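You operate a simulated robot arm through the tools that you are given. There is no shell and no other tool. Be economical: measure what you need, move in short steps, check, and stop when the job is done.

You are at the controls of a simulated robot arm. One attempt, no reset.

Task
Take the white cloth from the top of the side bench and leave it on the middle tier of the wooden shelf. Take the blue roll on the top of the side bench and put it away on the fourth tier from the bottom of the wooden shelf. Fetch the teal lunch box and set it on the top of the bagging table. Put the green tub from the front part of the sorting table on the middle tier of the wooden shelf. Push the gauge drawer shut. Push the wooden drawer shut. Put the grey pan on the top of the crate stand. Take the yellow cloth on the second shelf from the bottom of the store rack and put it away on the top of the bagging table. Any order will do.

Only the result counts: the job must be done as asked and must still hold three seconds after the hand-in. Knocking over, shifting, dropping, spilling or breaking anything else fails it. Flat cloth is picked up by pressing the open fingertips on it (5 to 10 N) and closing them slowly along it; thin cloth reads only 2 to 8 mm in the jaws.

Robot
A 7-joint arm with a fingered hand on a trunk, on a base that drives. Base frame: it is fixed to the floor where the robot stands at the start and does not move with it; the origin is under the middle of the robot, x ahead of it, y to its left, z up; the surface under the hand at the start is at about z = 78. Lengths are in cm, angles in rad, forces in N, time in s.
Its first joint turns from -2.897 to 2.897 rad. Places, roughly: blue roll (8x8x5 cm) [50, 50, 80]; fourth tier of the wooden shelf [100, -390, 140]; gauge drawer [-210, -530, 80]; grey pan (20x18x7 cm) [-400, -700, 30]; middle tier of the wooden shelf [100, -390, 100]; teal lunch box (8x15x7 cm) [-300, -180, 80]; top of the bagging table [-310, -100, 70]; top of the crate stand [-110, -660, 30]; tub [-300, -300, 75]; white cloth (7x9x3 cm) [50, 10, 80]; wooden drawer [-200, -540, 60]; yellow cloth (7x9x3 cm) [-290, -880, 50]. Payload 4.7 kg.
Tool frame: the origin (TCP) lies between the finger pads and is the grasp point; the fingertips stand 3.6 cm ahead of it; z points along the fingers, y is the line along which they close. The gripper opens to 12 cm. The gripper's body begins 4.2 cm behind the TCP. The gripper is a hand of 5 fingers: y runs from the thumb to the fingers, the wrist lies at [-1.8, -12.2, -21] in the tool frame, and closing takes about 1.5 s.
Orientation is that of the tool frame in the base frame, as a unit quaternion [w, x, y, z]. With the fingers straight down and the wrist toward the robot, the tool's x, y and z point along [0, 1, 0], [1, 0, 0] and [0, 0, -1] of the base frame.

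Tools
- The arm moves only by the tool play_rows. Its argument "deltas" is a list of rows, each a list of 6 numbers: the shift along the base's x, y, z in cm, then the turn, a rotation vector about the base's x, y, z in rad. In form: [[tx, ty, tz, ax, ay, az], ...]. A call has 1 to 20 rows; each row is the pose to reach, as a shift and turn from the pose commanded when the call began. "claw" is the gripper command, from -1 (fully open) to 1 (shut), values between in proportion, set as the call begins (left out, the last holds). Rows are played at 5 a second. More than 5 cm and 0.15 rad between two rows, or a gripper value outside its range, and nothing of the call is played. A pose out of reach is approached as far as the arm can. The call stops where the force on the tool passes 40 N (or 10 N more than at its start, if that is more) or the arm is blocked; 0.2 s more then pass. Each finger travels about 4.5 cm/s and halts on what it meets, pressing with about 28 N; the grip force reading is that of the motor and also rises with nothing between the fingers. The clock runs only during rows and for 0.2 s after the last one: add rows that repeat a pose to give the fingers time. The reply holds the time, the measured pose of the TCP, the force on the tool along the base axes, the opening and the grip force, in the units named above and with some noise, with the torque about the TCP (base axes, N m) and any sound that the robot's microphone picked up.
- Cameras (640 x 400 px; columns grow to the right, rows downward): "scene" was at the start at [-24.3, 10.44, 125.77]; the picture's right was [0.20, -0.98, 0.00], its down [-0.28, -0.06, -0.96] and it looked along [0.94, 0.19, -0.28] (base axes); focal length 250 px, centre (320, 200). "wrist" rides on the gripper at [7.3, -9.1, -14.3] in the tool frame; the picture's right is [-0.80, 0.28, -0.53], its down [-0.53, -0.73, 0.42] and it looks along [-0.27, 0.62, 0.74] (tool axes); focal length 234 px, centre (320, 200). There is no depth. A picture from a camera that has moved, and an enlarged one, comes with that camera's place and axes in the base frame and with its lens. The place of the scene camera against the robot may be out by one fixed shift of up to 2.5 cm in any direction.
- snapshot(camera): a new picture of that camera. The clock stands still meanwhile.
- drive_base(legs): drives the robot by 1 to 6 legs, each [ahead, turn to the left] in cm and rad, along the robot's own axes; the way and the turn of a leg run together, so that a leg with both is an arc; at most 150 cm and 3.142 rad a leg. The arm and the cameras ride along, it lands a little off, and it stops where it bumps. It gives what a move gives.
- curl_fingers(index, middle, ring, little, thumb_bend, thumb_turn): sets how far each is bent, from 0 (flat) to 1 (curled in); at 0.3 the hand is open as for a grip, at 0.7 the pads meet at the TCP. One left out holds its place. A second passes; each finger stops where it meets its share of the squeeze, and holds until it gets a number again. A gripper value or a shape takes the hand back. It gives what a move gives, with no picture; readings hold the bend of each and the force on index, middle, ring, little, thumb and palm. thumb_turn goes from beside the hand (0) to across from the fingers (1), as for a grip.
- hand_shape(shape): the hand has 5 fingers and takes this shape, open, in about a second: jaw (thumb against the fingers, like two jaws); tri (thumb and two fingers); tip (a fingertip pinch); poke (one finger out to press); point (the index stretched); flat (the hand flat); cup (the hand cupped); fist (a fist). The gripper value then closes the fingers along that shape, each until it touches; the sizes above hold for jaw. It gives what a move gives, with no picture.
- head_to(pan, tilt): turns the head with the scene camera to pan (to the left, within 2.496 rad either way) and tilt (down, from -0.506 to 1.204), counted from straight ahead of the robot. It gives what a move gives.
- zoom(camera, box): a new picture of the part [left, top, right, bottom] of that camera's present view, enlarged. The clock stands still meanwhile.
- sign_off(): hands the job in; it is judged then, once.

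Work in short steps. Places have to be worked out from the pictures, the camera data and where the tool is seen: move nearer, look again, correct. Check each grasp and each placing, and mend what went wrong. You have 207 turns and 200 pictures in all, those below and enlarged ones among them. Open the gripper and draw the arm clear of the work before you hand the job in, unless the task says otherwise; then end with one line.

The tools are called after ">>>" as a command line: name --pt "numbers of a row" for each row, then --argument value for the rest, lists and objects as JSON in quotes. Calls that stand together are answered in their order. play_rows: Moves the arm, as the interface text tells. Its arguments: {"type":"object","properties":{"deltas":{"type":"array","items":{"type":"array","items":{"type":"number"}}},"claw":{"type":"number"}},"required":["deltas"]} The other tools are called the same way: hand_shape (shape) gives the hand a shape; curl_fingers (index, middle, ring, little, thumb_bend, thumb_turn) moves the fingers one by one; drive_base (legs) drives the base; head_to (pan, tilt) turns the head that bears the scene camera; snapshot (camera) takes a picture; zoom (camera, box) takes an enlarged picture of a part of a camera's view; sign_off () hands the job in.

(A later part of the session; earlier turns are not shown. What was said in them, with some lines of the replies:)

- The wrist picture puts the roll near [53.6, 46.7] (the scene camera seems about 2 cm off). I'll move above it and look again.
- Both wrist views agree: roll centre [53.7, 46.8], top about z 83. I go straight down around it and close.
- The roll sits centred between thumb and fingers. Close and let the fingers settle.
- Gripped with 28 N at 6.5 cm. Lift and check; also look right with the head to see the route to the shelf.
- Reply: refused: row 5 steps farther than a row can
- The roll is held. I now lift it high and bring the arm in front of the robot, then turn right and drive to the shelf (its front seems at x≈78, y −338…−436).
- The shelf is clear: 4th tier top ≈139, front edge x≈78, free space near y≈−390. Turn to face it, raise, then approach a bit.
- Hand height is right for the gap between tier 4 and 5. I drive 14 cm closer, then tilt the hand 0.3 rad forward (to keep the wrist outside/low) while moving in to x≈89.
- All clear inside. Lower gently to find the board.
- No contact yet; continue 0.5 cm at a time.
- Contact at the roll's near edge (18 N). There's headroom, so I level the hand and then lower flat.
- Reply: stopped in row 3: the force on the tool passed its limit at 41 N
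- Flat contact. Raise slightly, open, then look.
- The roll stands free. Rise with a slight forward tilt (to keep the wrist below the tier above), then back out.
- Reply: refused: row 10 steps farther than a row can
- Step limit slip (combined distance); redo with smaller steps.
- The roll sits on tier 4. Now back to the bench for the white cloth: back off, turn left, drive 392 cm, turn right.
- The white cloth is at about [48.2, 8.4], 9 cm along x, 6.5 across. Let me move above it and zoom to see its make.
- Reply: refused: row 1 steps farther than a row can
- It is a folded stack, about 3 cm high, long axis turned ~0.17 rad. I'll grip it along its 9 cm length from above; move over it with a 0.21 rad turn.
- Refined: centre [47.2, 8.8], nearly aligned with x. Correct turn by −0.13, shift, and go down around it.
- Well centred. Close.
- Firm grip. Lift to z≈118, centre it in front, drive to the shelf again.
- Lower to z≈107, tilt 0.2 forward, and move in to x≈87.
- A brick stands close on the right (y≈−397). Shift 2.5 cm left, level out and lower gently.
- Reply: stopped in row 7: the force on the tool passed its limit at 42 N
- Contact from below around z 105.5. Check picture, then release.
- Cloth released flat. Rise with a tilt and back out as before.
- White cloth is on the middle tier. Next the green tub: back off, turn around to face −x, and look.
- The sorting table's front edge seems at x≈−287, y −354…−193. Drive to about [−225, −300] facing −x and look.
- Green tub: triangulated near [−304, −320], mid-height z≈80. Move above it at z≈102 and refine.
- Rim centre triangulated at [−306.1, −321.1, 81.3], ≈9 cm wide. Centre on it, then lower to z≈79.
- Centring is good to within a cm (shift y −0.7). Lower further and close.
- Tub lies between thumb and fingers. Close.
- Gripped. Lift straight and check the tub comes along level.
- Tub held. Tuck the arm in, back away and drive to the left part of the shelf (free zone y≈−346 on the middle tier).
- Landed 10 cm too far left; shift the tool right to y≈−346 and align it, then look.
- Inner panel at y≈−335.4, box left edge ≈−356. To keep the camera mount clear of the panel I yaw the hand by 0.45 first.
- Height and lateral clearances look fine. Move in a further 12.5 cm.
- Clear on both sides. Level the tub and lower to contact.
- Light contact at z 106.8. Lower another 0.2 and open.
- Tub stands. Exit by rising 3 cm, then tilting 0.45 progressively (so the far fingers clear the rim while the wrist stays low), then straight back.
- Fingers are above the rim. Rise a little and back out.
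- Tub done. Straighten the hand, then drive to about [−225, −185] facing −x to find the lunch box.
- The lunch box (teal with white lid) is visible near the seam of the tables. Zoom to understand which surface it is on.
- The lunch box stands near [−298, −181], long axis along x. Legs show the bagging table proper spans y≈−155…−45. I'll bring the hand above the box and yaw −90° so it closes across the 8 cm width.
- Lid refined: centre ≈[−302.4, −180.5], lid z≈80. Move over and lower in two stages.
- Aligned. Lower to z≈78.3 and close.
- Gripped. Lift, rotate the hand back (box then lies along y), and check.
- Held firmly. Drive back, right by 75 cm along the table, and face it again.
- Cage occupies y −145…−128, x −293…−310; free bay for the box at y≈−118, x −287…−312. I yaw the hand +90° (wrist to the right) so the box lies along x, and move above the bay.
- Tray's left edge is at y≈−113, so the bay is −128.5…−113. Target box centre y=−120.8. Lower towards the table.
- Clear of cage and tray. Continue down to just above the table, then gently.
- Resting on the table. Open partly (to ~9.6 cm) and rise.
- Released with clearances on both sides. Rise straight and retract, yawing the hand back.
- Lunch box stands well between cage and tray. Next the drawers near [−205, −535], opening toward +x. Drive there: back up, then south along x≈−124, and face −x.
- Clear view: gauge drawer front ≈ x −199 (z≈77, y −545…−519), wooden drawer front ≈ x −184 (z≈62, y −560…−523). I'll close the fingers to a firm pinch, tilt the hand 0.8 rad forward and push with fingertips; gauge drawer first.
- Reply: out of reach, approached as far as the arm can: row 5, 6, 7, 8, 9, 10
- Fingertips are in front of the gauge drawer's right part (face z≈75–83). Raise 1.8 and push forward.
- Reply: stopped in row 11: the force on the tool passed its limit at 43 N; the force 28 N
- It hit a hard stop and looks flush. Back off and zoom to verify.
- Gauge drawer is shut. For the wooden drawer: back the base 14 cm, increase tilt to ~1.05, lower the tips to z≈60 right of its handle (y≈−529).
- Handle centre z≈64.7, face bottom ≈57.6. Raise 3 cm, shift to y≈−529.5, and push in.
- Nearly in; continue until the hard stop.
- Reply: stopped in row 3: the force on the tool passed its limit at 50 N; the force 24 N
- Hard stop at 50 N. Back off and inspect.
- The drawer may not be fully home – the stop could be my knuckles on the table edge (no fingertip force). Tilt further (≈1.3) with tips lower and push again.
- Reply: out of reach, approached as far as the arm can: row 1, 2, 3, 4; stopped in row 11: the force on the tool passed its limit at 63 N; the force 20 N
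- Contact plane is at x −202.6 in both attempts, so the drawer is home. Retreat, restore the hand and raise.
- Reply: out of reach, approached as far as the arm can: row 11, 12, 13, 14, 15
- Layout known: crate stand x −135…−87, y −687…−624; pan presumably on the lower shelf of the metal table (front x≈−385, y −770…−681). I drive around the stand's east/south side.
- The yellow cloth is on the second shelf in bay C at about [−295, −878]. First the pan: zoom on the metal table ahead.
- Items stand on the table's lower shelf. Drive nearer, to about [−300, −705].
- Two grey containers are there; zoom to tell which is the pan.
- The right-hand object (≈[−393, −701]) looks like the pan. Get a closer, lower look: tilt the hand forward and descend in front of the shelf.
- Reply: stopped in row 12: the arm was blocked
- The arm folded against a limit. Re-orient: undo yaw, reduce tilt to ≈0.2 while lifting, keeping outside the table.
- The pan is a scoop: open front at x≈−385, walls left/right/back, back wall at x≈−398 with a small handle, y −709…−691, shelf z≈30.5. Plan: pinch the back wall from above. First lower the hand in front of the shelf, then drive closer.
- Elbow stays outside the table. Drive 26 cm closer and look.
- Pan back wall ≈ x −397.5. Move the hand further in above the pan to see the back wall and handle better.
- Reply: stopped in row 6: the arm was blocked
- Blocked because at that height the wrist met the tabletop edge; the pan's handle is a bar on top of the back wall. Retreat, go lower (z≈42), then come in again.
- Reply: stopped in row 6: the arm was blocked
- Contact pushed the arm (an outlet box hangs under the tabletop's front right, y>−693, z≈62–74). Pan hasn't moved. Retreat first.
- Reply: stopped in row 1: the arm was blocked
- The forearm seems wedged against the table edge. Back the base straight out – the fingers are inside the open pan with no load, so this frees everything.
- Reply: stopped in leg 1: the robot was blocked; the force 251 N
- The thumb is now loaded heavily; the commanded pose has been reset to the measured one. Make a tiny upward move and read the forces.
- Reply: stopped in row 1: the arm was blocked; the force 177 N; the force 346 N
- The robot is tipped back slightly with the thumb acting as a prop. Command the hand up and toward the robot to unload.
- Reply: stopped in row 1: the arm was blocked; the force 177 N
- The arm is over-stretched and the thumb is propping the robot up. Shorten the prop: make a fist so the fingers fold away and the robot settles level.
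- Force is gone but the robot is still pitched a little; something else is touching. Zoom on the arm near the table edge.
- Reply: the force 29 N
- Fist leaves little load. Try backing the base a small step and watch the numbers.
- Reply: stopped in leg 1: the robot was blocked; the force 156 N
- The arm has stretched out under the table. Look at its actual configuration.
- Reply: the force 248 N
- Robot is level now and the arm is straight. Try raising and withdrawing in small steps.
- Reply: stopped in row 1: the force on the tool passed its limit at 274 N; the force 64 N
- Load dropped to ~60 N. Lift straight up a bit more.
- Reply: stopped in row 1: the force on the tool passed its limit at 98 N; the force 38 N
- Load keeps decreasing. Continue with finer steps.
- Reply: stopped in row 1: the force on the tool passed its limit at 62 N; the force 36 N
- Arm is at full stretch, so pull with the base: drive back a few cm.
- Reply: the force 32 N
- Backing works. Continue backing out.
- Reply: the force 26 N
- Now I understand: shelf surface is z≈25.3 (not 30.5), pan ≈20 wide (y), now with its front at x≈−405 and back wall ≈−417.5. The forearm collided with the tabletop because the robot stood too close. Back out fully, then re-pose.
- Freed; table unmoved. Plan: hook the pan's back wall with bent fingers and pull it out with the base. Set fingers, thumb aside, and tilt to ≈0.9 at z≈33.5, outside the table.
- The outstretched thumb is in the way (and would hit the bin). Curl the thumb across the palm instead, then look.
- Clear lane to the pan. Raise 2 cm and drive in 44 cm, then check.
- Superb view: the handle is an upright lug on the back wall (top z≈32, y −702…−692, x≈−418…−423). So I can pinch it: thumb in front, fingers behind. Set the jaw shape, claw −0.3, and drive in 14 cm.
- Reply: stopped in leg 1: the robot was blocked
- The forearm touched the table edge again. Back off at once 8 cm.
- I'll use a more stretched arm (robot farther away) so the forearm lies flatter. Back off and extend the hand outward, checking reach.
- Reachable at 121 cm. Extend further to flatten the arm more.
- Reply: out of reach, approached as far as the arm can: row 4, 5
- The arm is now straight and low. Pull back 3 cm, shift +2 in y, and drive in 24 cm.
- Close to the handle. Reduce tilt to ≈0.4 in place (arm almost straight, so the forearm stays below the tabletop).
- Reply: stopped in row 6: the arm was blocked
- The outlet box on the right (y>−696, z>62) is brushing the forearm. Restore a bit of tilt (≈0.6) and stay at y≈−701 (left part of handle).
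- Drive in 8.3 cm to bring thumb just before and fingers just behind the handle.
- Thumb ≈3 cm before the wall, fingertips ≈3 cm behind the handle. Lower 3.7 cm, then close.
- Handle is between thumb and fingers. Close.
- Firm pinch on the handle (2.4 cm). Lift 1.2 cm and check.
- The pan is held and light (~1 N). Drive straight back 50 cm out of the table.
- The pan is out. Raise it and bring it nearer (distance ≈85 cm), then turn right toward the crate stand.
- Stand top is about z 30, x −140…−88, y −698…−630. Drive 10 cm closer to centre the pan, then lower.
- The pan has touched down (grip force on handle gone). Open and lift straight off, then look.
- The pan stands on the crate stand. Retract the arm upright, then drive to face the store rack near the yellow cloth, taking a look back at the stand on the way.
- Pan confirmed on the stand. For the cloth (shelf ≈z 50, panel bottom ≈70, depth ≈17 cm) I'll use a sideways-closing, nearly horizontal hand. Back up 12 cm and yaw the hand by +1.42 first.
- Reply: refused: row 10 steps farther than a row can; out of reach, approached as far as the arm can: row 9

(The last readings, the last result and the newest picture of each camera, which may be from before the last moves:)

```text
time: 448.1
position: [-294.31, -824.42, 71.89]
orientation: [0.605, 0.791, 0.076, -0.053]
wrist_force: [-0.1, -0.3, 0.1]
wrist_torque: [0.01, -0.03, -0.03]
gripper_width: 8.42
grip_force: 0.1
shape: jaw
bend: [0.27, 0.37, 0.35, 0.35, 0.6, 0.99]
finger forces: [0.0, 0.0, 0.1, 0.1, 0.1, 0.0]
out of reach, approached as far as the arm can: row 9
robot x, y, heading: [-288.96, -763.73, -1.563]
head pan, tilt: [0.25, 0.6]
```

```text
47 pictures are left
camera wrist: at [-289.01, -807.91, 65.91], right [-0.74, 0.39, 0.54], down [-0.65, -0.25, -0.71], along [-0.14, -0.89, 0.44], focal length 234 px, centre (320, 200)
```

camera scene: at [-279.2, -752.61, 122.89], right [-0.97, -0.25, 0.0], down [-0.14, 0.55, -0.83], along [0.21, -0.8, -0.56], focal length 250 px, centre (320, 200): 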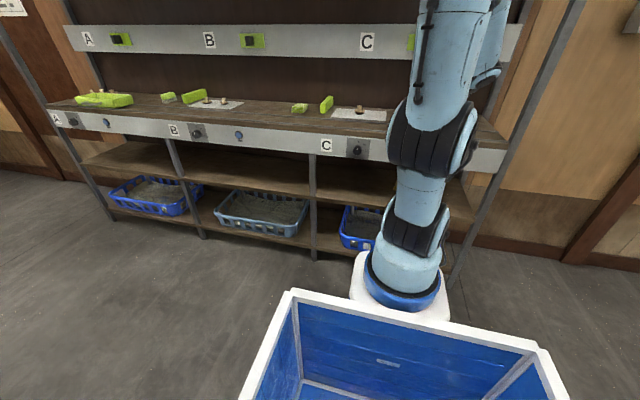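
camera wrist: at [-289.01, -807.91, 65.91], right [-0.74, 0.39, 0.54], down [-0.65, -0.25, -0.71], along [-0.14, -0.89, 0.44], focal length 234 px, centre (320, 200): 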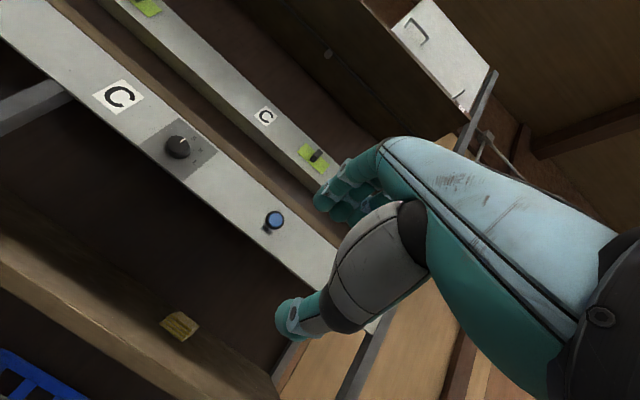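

The yaw call was refused, but the pitched pose still helps: cloth seen at ≈[−291.5, −876], shelf z≈50.5, front y≈−862, panel bottom ≈73.5. Now roll the hand 90° about its own axis so it closes sideways, then pitch slightly down.

>>> play_rows --pt "0 0 0 0 0.126 0.034" --pt "0 0 0 0 0.2525 0.069" --pt "0 0 0 0 0.379 0.103" --pt "0 0 0 0 0.505 0.138" --pt "0 0 0 0 0.631 0.172" --pt "0 0 0 0 0.7575 0.2065" --pt "0 0 0 0 0.884 0.241" --pt "0 0 0 0 1.01 0.275" --pt "0 0 0 0 1.136 0.31" --pt "0 0 0 0 1.2625 0.344" --pt "0 0 0 0 1.389 0.379" --pt "0 0 0 0 1.515 0.413" --claw -1

>>> play_rows --pt "0 0 -2 0.12 0 0" --pt "0 0 -4 0.25 0 0" --pt "0 0 -4 0.25 0 0"

>>> snapshot --camera "wrist"

>>> snapshot --camera "scene"

```text
time: 450.7
position: [-294.58, -824.17, 70.69]
orientation: [0.394, 0.517, 0.605, -0.46]
wrist_force: [-0.5, 0.3, -0.9]
wrist_torque: [0.0, 0.03, -0.03]
gripper_width: 11.96
grip_force: 0.0
shape: jaw
bend: [0.3, 0.3, 0.3, 0.3, 0.3, 0.98]
finger forces: [0.1, 0.0, 0.0, 0.0, 0.0, 0.0]
robot x, y, heading: [-289.07, -763.5, -1.565]
head pan, tilt: [0.25, 0.6]
```

```text
time: 451.5
position: [-294.61, -824.2, 66.56]
orientation: [0.326, 0.564, 0.657, -0.38]
wrist_force: [0.0, 1.4, 0.6]
wrist_torque: [0.01, -0.02, 0.0]
gripper_width: 11.99
grip_force: 0.0
shape: jaw
bend: [0.3, 0.3, 0.3, 0.3, 0.3, 0.98]
finger forces: [0.1, 0.1, 0.0, 0.0, 0.0, 0.0]
robot x, y, heading: [-289.1, -763.4, -1.566]
head pan, tilt: [0.25, 0.6]
```

```text
46 pictures are left
camera wrist: at [-304.72, -808.95, 68.85], right [0.4, 0.08, 0.91], down [-0.64, -0.69, 0.34], along [0.65, -0.72, -0.22], focal length 234 px, centre (320, 200)
```

wrist: 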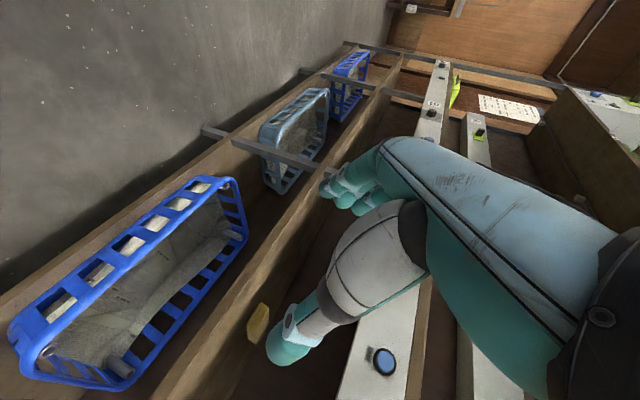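

```text
45 pictures are left
camera scene: at [-279.25, -738.55, 122.89], right [-0.97, -0.25, 0.0], down [-0.14, 0.55, -0.83], along [0.21, -0.8, -0.56], focal length 250 px, centre (320, 200)
```

scene: 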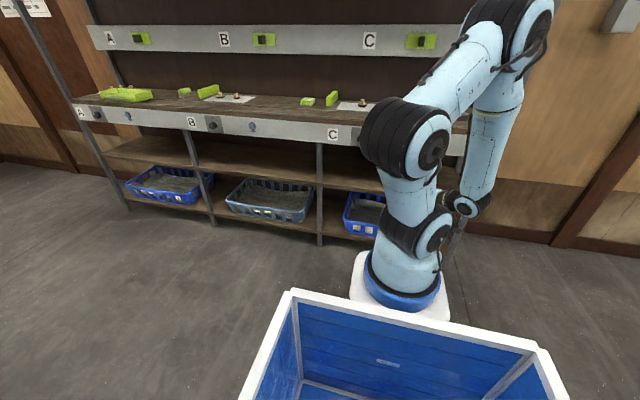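

Cloth at ≈[−292, −875]. Lower the hand in front of the gap to z≈54.2, then slide in toward the cloth; check midway.

>>> play_rows --pt "0.6 -2 -4 0 0 0" --pt "1.3 -5 -8 0 0 0" --pt "2 -8 -11 0 0 0" --pt "2.4 -12 -12.2 0 0 0" --pt "2.4 -16.5 -12.2 0 0 0" --pt "2.4 -21 -12.2 0 0 0" --pt "2.4 -25.5 -12.2 0 0 0" --pt "2.4 -30 -12.2 0 0 0" --pt "2.4 -35 -12.2 0 0 0" --pt "2.4 -35 -12.2 0 0 0"

>>> snapshot --camera "wrist"

```text
refused: row 2 steps farther than a row can; nothing moved
```

```text
44 pictures are left
camera wrist: at [-304.72, -808.95, 68.85], right [0.4, 0.08, 0.91], down [-0.64, -0.69, 0.34], along [0.65, -0.72, -0.22], focal length 234 px, centre (320, 200)
```

wrist: 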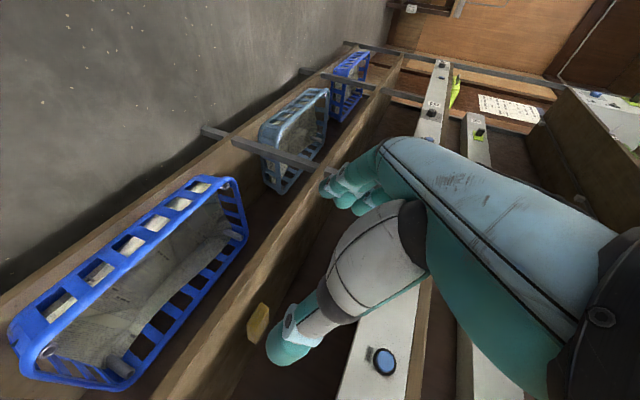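

Steps too long; redo with smaller ones.

>>> play_rows --pt "0.4 -1 -4 0 0 0" --pt "0.9 -3 -8 0 0 0" --pt "1.5 -6 -11 0 0 0" --pt "2 -10 -12.2 0 0 0" --pt "2.4 -14.5 -12.2 0 0 0" --pt "2.4 -19 -12.2 0 0 0" --pt "2.4 -23.5 -12.2 0 0 0" --pt "2.4 -28 -12.2 0 0 0" --pt "2.4 -32.5 -12.2 0 0 0" --pt "2.4 -36 -12.2 0 0 0" --pt "2.4 -36 -12.2 0 0 0"

>>> snapshot --camera "wrist"

```text
time: 453.9
position: [-292.06, -860.14, 54.57]
orientation: [0.326, 0.564, 0.657, -0.38]
wrist_force: [0.3, 0.4, 0.6]
wrist_torque: [0.03, 0.0, 0.04]
gripper_width: 11.96
grip_force: 0.1
shape: jaw
bend: [0.3, 0.3, 0.3, 0.3, 0.3, 0.98]
finger forces: [0.0, 0.0, 0.1, 0.1, 0.0, 0.0]
robot x, y, heading: [-289.11, -763.57, -1.565]
head pan, tilt: [0.25, 0.6]
```

```text
43 pictures are left
camera wrist: at [-302.17, -844.9, 56.82], right [0.4, 0.08, 0.91], down [-0.64, -0.69, 0.34], along [0.65, -0.72, -0.22], focal length 234 px, centre (320, 200)
```

wrist: 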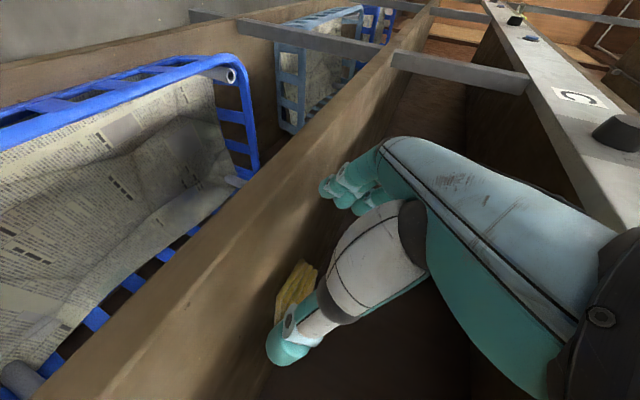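

Triangulated cloth centre ≈[−291.3, −874, 51.8]. Shift +1 in x, lower 0.6 and slide in 13.5 cm.

>>> play_rows --pt "0.5 -3.5 0 0 0 0" --pt "1 -7 0 0 0 0" --pt "1 -10.5 -0.3 0 0 0" --pt "1 -13.5 -0.6 0 0 0" --pt "1 -13.5 -0.6 0 0 0"

>>> snapshot --camera "wrist"

```text
time: 455.1
position: [-291.25, -872.06, 52.9]
orientation: [0.321, 0.57, 0.659, -0.371]
wrist_force: [-2.4, 3.3, 13.2]
wrist_torque: [-0.14, -0.89, 0.3]
gripper_width: 11.99
grip_force: 0.1
shape: jaw
bend: [0.3, 0.3, 0.3, 0.3, 0.3, 0.98]
finger forces: [14.8, 0.0, 0.0, 0.0, 0.1, 0.1]
robot x, y, heading: [-289.21, -763.43, -1.57]
head pan, tilt: [0.25, 0.6]
```

```text
42 pictures are left
camera wrist: at [-301.25, -856.78, 55.42], right [0.39, 0.06, 0.92], down [-0.65, -0.69, 0.32], along [0.65, -0.72, -0.23], focal length 234 px, centre (320, 200)
```

wrist: 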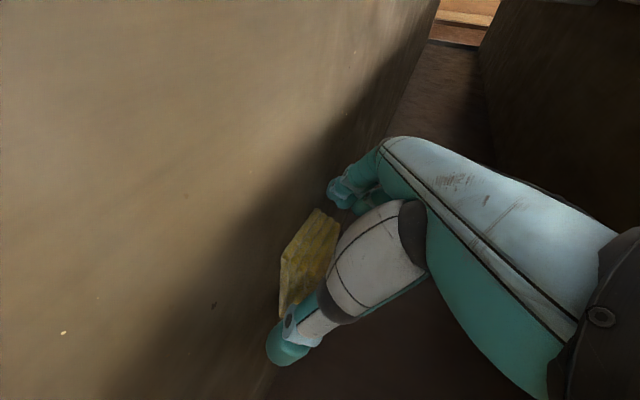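

The cloth lies between thumb and fingers; the index brushes the shelf. Raise 0.8, go 1.5 deeper and close.

>>> play_rows --pt "0 0 0.8 0 0 0" --pt "0 -1.5 0.8 0 0 0"

>>> play_rows --pt "0 0 0 0 0 0" --pt "0 0 0 0 0 0" --pt "0 0 0 0 0 0" --pt "0 0 0 0 0 0" --pt "0 0 0 0 0 0" --pt "0 0 0 0 0 0" --pt "0 0 0 0 0 0" --pt "0 0 0 0 0 0" --claw 1

>>> snapshot --camera "wrist"

```text
time: 455.9
position: [-291.14, -872.02, 52.01]
orientation: [0.318, 0.578, 0.661, -0.359]
wrist_force: [-23.8, 17.1, 96.5]
wrist_torque: [-1.53, -7.04, 0.82]
gripper_width: 11.98
grip_force: 0.1
shape: jaw
bend: [0.3, 0.3, 0.3, 0.3, 0.3, 0.98]
finger forces: [107.0, 0.0, 0.1, 0.0, 0.0, 0.0]
robot x, y, heading: [-288.91, -763.15, -1.577]
head pan, tilt: [0.25, 0.6]
stopped in row 2: the arm was blocked; the commanded pose is now the measured one
```

```text
time: 457.7
position: [-291.18, -871.99, 52.08]
orientation: [0.319, 0.577, 0.661, -0.359]
wrist_force: [-10.6, 5.6, 101.8]
wrist_torque: [-1.93, -7.3, 0.2]
gripper_width: 7.25
grip_force: 28.0
shape: jaw
bend: [0.3, 0.41, 0.37, 0.4, 0.74, 1.0]
finger forces: [99.0, 17.0, 0.0, 0.1, 19.7, 0.1]
robot x, y, heading: [-289.15, -763.16, -1.574]
head pan, tilt: [0.25, 0.6]
```

```text
41 pictures are left
camera wrist: at [-301.2, -856.85, 54.86], right [0.38, 0.03, 0.92], down [-0.65, -0.7, 0.29], along [0.66, -0.72, -0.24], focal length 234 px, centre (320, 200)
```

wrist: 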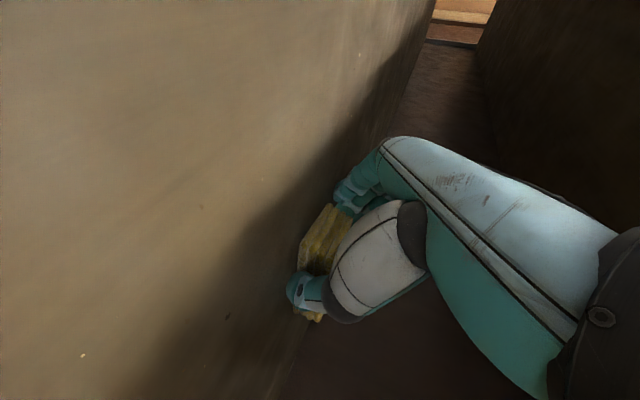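

Cloth gripped (7.3 cm), but the arm touches the panel and the index is pressed on the shelf. Back out with the base right away.

>>> drive_base --legs '[[-10, 0]]'

>>> snapshot --camera "wrist"

```text
time: 458.9
position: [-291.27, -862.73, 52.49]
orientation: [0.316, 0.574, 0.662, -0.364]
wrist_force: [-1.6, -15.5, 51.2]
wrist_torque: [-1.69, -3.26, -1.02]
gripper_width: 7.17
grip_force: 28.2
shape: jaw
bend: [0.37, 0.41, 0.37, 0.4, 0.75, 0.99]
finger forces: [67.7, 13.9, 0.0, 0.1, 21.4, 0.0]
robot x, y, heading: [-289.1, -752.77, -1.579]
head pan, tilt: [0.25, 0.6]
```

```text
40 pictures are left
camera wrist: at [-301.37, -847.42, 55.25], right [0.39, 0.04, 0.92], down [-0.65, -0.69, 0.31], along [0.65, -0.72, -0.24], focal length 234 px, centre (320, 200)
```

wrist: 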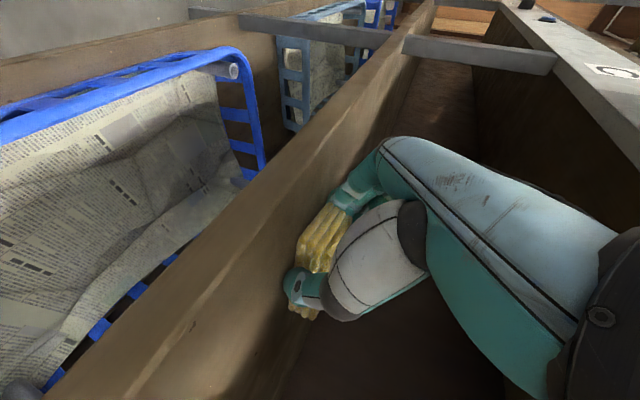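

The cloth comes along. Raise slightly to unload, then back out further.

>>> play_rows --pt "0 0 0.7 0 0 0" --pt "0 0 1.5 0 0 0" --pt "0 0 2.2 0 0 0"

>>> drive_base --legs '[[-30, 0]]'

>>> snapshot --camera "wrist"

```text
time: 459.7
position: [-291.36, -862.62, 54.43]
orientation: [0.316, 0.575, 0.661, -0.363]
wrist_force: [-0.1, 0.3, -0.8]
wrist_torque: [0.01, 0.02, -0.03]
gripper_width: 7.21
grip_force: 27.6
shape: jaw
bend: [0.38, 0.4, 0.37, 0.4, 0.74, 1.0]
finger forces: [9.0, 12.6, 0.0, 0.1, 21.7, 0.0]
robot x, y, heading: [-288.59, -752.94, -1.573]
head pan, tilt: [0.25, 0.6]
```

```text
time: 461.7
position: [-291.36, -832.88, 54.46]
orientation: [0.315, 0.575, 0.661, -0.365]
wrist_force: [0.2, -0.2, -0.2]
wrist_torque: [0.01, -0.01, 0.0]
gripper_width: 7.21
grip_force: 27.7
shape: jaw
bend: [0.38, 0.4, 0.37, 0.4, 0.74, 1.0]
finger forces: [9.0, 12.6, 0.1, 0.0, 21.6, 0.1]
robot x, y, heading: [-288.67, -723.85, -1.572]
head pan, tilt: [0.25, 0.6]
```

```text
39 pictures are left
camera wrist: at [-301.37, -817.6, 57.33], right [0.39, 0.04, 0.92], down [-0.65, -0.69, 0.3], along [0.65, -0.72, -0.25], focal length 234 px, centre (320, 200)
```

wrist: 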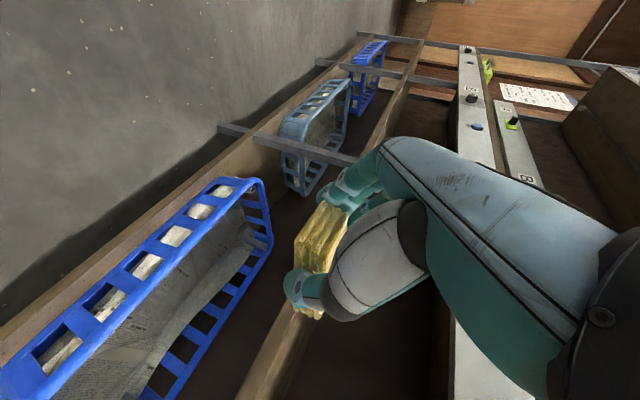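

Yellow cloth is out and held. Raise it keeping this posture, retract a little.

>>> play_rows --pt "0 2 4.3 0 0 0" --pt "0 4 8.6 0 0 0" --pt "0 6 12.9 0 0 0" --pt "0 8 17.2 0 0 0" --pt "0 10 21.5 0 0 0" --pt "0 12 25.8 0 0 0" --pt "0 14 30.1 0 0 0" --pt "0 16 34.4 0 0 0" --pt "0 18 38.7 0 0 0" --pt "0 20 43 0 0 0"

>>> drive_base --legs '[[0, 1.49], [150, 0], [100, 0], [0, 1.653], [150, 0], [150, 0]]'

>>> snapshot --camera "wrist"

```text
time: 463.9
position: [-291.64, -812.84, 97.44]
orientation: [0.315, 0.577, 0.661, -0.363]
wrist_force: [-0.2, -1.0, -0.6]
wrist_torque: [-0.04, 0.01, 0.01]
gripper_width: 7.19
grip_force: 28.3
shape: jaw
bend: [0.38, 0.4, 0.37, 0.4, 0.74, 1.0]
finger forces: [8.9, 12.6, 0.1, 0.0, 21.5, 0.0]
robot x, y, heading: [-288.74, -723.4, -1.573]
head pan, tilt: [0.25, 0.6]
```

```text
time: 497.8
position: [-34.83, -358.93, 97.45]
orientation: [-0.369, 0.652, -0.586, -0.31]
wrist_force: [-0.3, 0.7, -0.5]
wrist_torque: [-0.02, -0.02, -0.01]
gripper_width: 7.17
grip_force: 28.1
shape: jaw
bend: [0.38, 0.4, 0.37, 0.4, 0.75, 1.0]
finger forces: [8.3, 12.4, 0.1, 0.0, 20.4, 0.1]
robot x, y, heading: [-40.46, -448.15, 1.532]
head pan, tilt: [0.25, 0.6]
```

```text
38 pictures are left
camera wrist: at [-25.29, -374.48, 100.24], right [-0.39, -0.03, 0.92], down [0.67, 0.67, 0.3], along [-0.63, 0.74, -0.25], focal length 234 px, centre (320, 200)
```

wrist: 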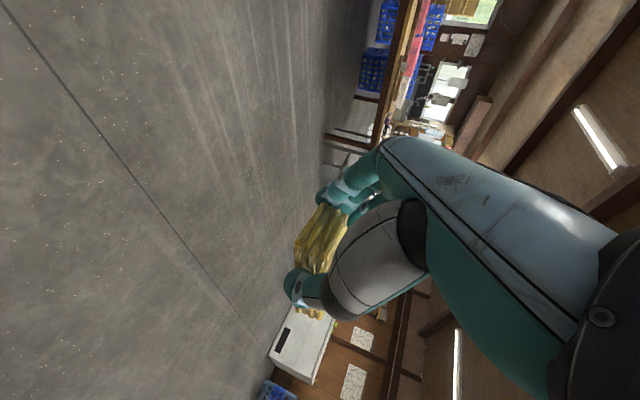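

Now diagonal to the bagging table: about [−195, −85], then face −x and look.

>>> drive_base --legs '[[0, 0.441], [150, 0], [150, 0], [94, 0], [0, 1.169]]'

>>> head_to --pan -0.15 --tilt 0.5

>>> snapshot --camera "scene"

>>> snapshot --camera "wrist"

```text
time: 521.1
position: [-278.0, -72.27, 97.34]
orientation: [-0.045, 0.875, 0.042, -0.481]
wrist_force: [0.5, -0.8, 0.0]
wrist_torque: [0.04, 0.02, -0.02]
gripper_width: 7.14
grip_force: 28.3
shape: jaw
bend: [0.38, 0.4, 0.37, 0.4, 0.75, 1.0]
finger forces: [8.1, 12.2, 0.1, 0.0, 20.1, 0.0]
robot x, y, heading: [-188.69, -79.15, 3.099]
head pan, tilt: [0.25, 0.6]
```

```text
time: 522.0
position: [-277.85, -72.4, 97.3]
orientation: [-0.044, 0.875, 0.041, -0.48]
wrist_force: [-0.5, 0.3, -0.2]
wrist_torque: [-0.01, 0.0, -0.01]
gripper_width: 7.16
grip_force: 27.8
shape: jaw
bend: [0.38, 0.4, 0.37, 0.4, 0.75, 1.0]
finger forces: [8.0, 12.2, 0.1, 0.0, 20.0, 0.1]
robot x, y, heading: [-188.36, -79.21, 3.092]
head pan, tilt: [-0.15, 0.499]
```

```text
37 pictures are left
camera scene: at [-165.35, -86.14, 123.8], right [0.2, 0.98, 0.0], down [0.47, -0.09, -0.88], along [-0.86, 0.17, -0.48], focal length 250 px, centre (320, 200)
```

scene: 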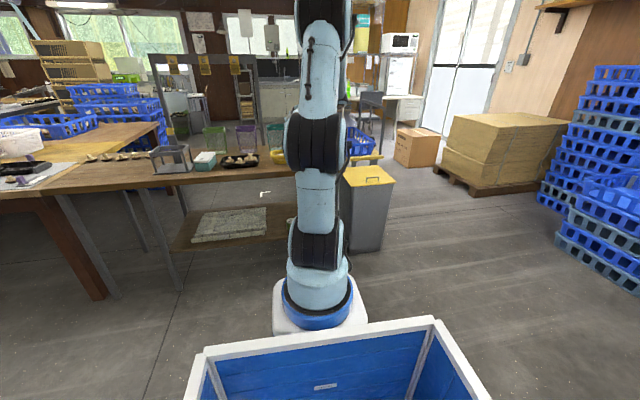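

```text
36 pictures are left
camera wrist: at [-262.14, -63.07, 100.24], right [0.02, -0.39, 0.92], down [-0.67, 0.68, 0.3], along [-0.75, -0.62, -0.25], focal length 234 px, centre (320, 200)
```

wrist: 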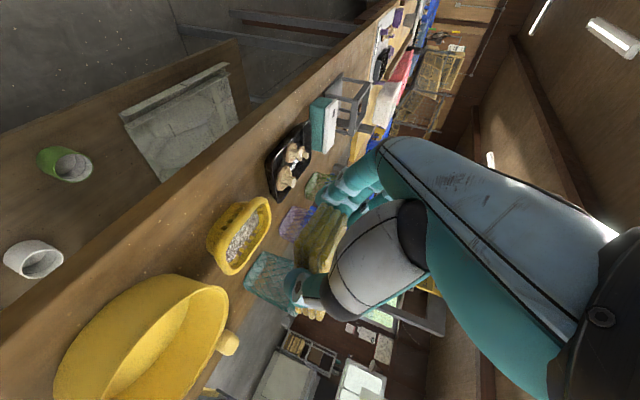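

Best free spot on the bagging table: the notch between tray (right edge y≈−95) and the small yellow basket (left end ≈−89.5, x≈−300), near the front edge x −287. Move the cloth above [−288.3, −91] and lower to z≈81 for a check.

>>> play_rows --pt "-1.5 -4 0 0 0 0" --pt "-3 -8 0 0 0 0" --pt "-5 -12 0 0 0 0" --pt "-7.5 -15.5 -1 0 0 0" --pt "-10.4 -18.6 -2 0 0 0" --pt "-10.4 -18.6 -6 0 0 0" --pt "-10.4 -18.6 -10 0 0 0" --pt "-10.4 -18.6 -14 0 0 0" --pt "-10.4 -18.6 -16 0 0 0" --pt "-10.4 -18.6 -16 0 0 0"

>>> snapshot --camera "wrist"

>>> zoom --camera "scene" --box '[130, 110, 400, 280]'

```text
time: 524.2
position: [-288.39, -91.08, 81.31]
orientation: [-0.045, 0.875, 0.041, -0.48]
wrist_force: [-0.9, -0.6, -0.4]
wrist_torque: [0.01, -0.04, -0.02]
gripper_width: 7.15
grip_force: 28.0
shape: jaw
bend: [0.39, 0.4, 0.37, 0.4, 0.75, 1.0]
finger forces: [7.9, 12.7, 0.1, 0.0, 20.7, 0.0]
robot x, y, heading: [-188.48, -79.48, 3.095]
head pan, tilt: [-0.15, 0.499]
```

```text
35 pictures are left
camera wrist: at [-272.6, -81.76, 84.15], right [0.02, -0.39, 0.92], down [-0.67, 0.68, 0.3], along [-0.75, -0.62, -0.25], focal length 234 px, centre (320, 200)
```

wrist: 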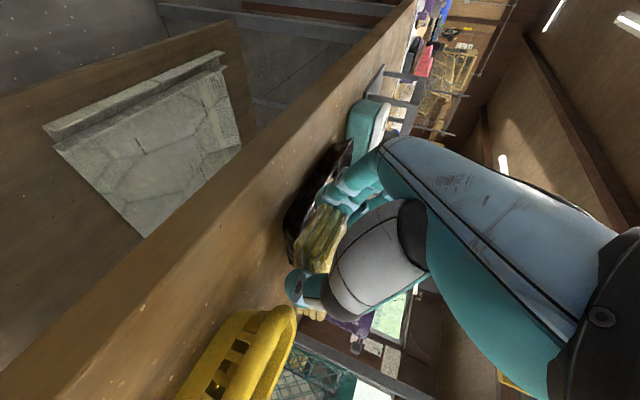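

```text
2.35 times, centred on (265, 195) of scene
camera zoom: at [-165.35, -86.14, 123.8], right [0.2, 0.98, 0.0], down [0.47, -0.09, -0.88], along [-0.86, 0.17, -0.48], focal length 589 px, centre (449, 212)
```

zoom: 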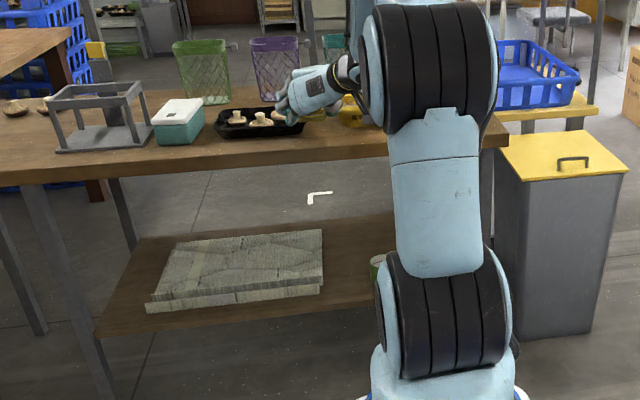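

The notch is about 9 cm wide (tray edge y −94, basket ≈−85). Fine-tune to y≈−90.3, x≈−287.8 and lower gently.

>>> play_rows --pt "0.6 0.8 -1.5 0 0 0" --pt "0.6 0.8 -3 0 0 0" --pt "0.6 0.8 -4.2 0 0 0" --pt "0.6 0.8 -5 0 0 0" --pt "0.6 0.8 -5 0 0 0"

>>> snapshot --camera "wrist"

```text
time: 525.5
position: [-287.93, -90.29, 77.14]
orientation: [-0.043, 0.871, 0.041, -0.488]
wrist_force: [3.0, 1.3, 16.1]
wrist_torque: [-0.71, 0.36, 0.07]
gripper_width: 7.0
grip_force: 28.9
shape: jaw
bend: [0.4, 0.41, 0.37, 0.4, 0.75, 1.0]
finger forces: [19.2, 13.2, 0.0, 0.0, 18.0, 0.1]
robot x, y, heading: [-188.53, -78.91, 3.096]
head pan, tilt: [-0.15, 0.499]
stopped in row 5: the force on the tool passed its limit at 41 N (the readings are from after the stop); the commanded pose is now the measured one
```

```text
33 pictures are left
camera wrist: at [-272.26, -80.93, 79.76], right [0.04, -0.39, 0.92], down [-0.66, 0.68, 0.31], along [-0.75, -0.62, -0.23], focal length 234 px, centre (320, 200)
```

wrist: 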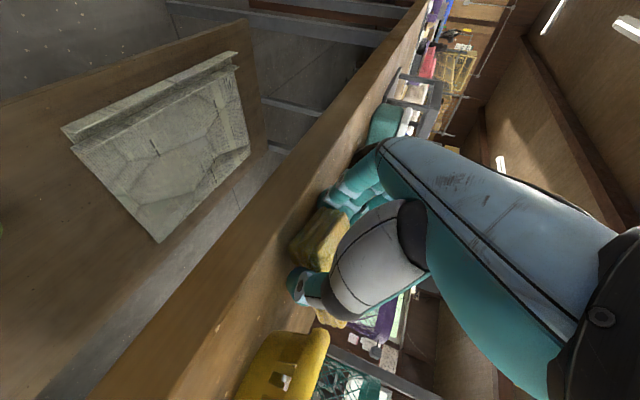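

Contact a little early (z 77), perhaps the far corner touches the tray rim; the near end still has ~2.5 cm to the table edge. Lift 1, shift 1.8 cm toward the front, and lower again.

>>> play_rows --pt "0 0 1.2 0 0 0" --pt "1 0.2 1.2 0 0 0" --pt "1.8 0.3 1.2 0 0 0" --pt "1.8 0.3 0.2 0 0 0" --pt "1.8 0.3 -0.6 0 0 0" --pt "1.8 0.3 -1.2 0 0 0"

>>> snapshot --camera "wrist"

```text
time: 526.9
position: [-286.55, -89.95, 76.85]
orientation: [-0.042, 0.869, 0.04, -0.492]
wrist_force: [0.4, -0.7, 19.3]
wrist_torque: [-1.04, 0.51, 0.12]
gripper_width: 7.01
grip_force: 28.0
shape: jaw
bend: [0.4, 0.42, 0.37, 0.4, 0.76, 1.0]
finger forces: [25.5, 13.4, 0.0, 0.0, 17.3, 0.0]
robot x, y, heading: [-188.31, -79.1, 3.095]
head pan, tilt: [-0.15, 0.499]
stopped in row 6: the force on the tool passed its limit at 41 N (the readings are from after the stop); the commanded pose is now the measured one
```

```text
32 pictures are left
camera wrist: at [-270.81, -80.61, 79.19], right [0.05, -0.38, 0.92], down [-0.66, 0.68, 0.32], along [-0.75, -0.62, -0.22], focal length 234 px, centre (320, 200)
```

wrist: 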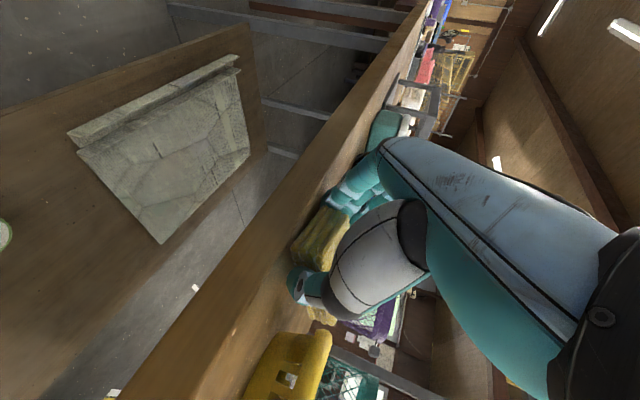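

Same contact height, so it is the table. Open slightly to release and look.

>>> play_rows --pt "0 0 0.2 0 0 0" --pt "0 0 0.2 0 0 0" --pt "0 0 0.2 0 0 0" --pt "0 0 0.2 0 0 0" --pt "0 0 0.2 0 0 0" --pt "0 0 0.2 0 0 0" --claw -0.4

>>> snapshot --camera "wrist"

```text
time: 528.3
position: [-286.43, -89.82, 76.66]
orientation: [-0.043, 0.87, 0.04, -0.489]
wrist_force: [-4.4, -3.7, 18.8]
wrist_torque: [-1.1, 0.59, -0.19]
gripper_width: 8.46
grip_force: 0.0
shape: jaw
bend: [0.26, 0.37, 0.35, 0.35, 0.6, 0.99]
finger forces: [20.8, 0.0, 0.0, 0.1, 0.1, 0.0]
robot x, y, heading: [-188.93, -79.12, 3.092]
head pan, tilt: [-0.15, 0.499]
```

```text
31 pictures are left
camera wrist: at [-270.66, -80.54, 79.08], right [0.04, -0.39, 0.92], down [-0.66, 0.68, 0.31], along [-0.75, -0.62, -0.23], focal length 234 px, centre (320, 200)
```

wrist: 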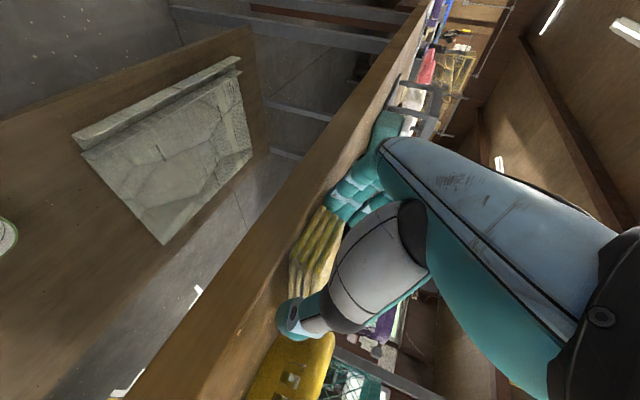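

Cloth is released. Withdraw along the hand's axis (back and up), then look.

>>> play_rows --pt "0 0 0.6 0 0 0" --pt "1.5 0 1.5 0 0 0" --pt "4 0 3 0 0 0" --pt "7.5 0 5 0 0 0" --pt "11 0 7.2 0 0 0" --pt "14 0 10 0 0 0" --pt "16 0 14 0 0 0" --pt "17 0 18 0 0 0"

>>> snapshot --camera "wrist"

```text
time: 530.1
position: [-269.24, -89.8, 94.3]
orientation: [-0.044, 0.871, 0.04, -0.488]
wrist_force: [-0.5, -0.2, -1.1]
wrist_torque: [0.03, 0.05, -0.01]
gripper_width: 8.36
grip_force: 0.0
shape: jaw
bend: [0.27, 0.37, 0.35, 0.35, 0.6, 0.99]
finger forces: [0.0, 0.0, 0.1, 0.0, 0.0, 0.0]
robot x, y, heading: [-188.07, -78.82, 3.094]
head pan, tilt: [-0.15, 0.499]
```

```text
30 pictures are left
camera wrist: at [-253.47, -80.49, 96.83], right [0.04, -0.39, 0.92], down [-0.66, 0.68, 0.31], along [-0.75, -0.62, -0.23], focal length 234 px, centre (320, 200)
```

wrist: 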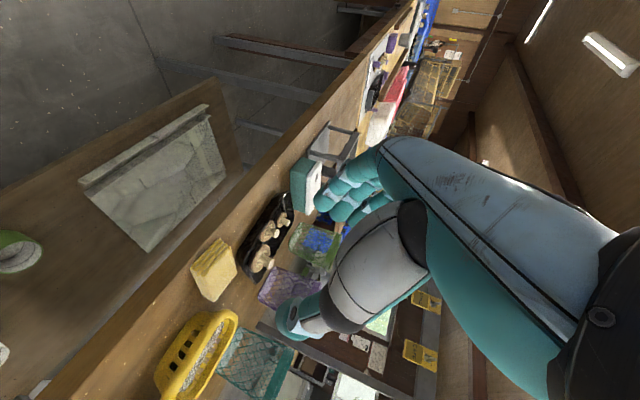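

The yellow cloth lies flat between the basket and tray, with the neighbours undisturbed. Open the hand, back away, and take a final look before signing off.

>>> drive_base --legs '[[-40, 0]]'

>>> play_rows --pt "0 0 1 0 0 0" --pt "0 0 1 0 0 0" --pt "0 0 1 0 0 0" --claw -1

>>> head_to --pan 0.1 --tilt 0.35

>>> zoom --camera "scene" --box '[180, 120, 420, 270]'

```text
time: 532.6
position: [-229.73, -91.5, 94.32]
orientation: [-0.044, 0.871, 0.039, -0.488]
wrist_force: [-0.5, 0.8, 0.2]
wrist_torque: [0.0, 0.02, 0.01]
gripper_width: 8.4
grip_force: 0.1
shape: jaw
bend: [0.27, 0.37, 0.35, 0.35, 0.6, 0.99]
finger forces: [0.0, 0.0, 0.0, 0.0, 0.1, 0.0]
robot x, y, heading: [-148.89, -80.97, 3.095]
head pan, tilt: [-0.15, 0.499]
```

```text
time: 533.4
position: [-229.67, -91.65, 95.29]
orientation: [-0.043, 0.87, 0.04, -0.489]
wrist_force: [-0.1, 0.2, -0.5]
wrist_torque: [0.03, 0.0, 0.01]
gripper_width: 11.99
grip_force: 0.1
shape: jaw
bend: [0.3, 0.3, 0.3, 0.3, 0.3, 0.98]
finger forces: [0.0, 0.0, 0.1, 0.0, 0.0, 0.0]
robot x, y, heading: [-148.87, -81.1, 3.09]
head pan, tilt: [-0.15, 0.499]
```

```text
time: 534.2
position: [-229.79, -91.61, 95.41]
orientation: [-0.043, 0.871, 0.039, -0.488]
wrist_force: [1.0, 0.2, -0.8]
wrist_torque: [0.0, 0.03, 0.02]
gripper_width: 11.95
grip_force: 0.0
shape: jaw
bend: [0.3, 0.3, 0.3, 0.3, 0.3, 0.98]
finger forces: [0.0, 0.0, 0.1, 0.1, 0.0, 0.1]
robot x, y, heading: [-148.71, -81.14, 3.092]
head pan, tilt: [0.099, 0.351]
```

```text
2.67 times, centred on (300, 195) of scene
camera zoom: at [-126.09, -90.4, 125.17], right [-0.05, 1.0, 0.0], down [0.34, 0.02, -0.94], along [-0.94, -0.05, -0.34], focal length 668 px, centre (373, 213)
```

zoom: 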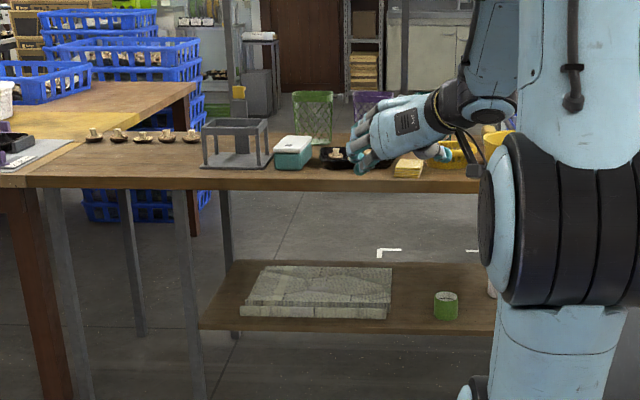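

Lunch box and yellow cloth are both on the bagging table, the hand is open and clear, and the other placements were checked at the time. Handing in.

>>> sign_off

```text
The job is handed in.
```

I finished all eight tasks and handed in the job, with the hand open and the arm clear. While I was fetching the grey pan, the arm jammed against its table and pressed hard on the pan and shelf. The table legs looked unmoved afterwards, but I can't rule out small shifts to things around it.
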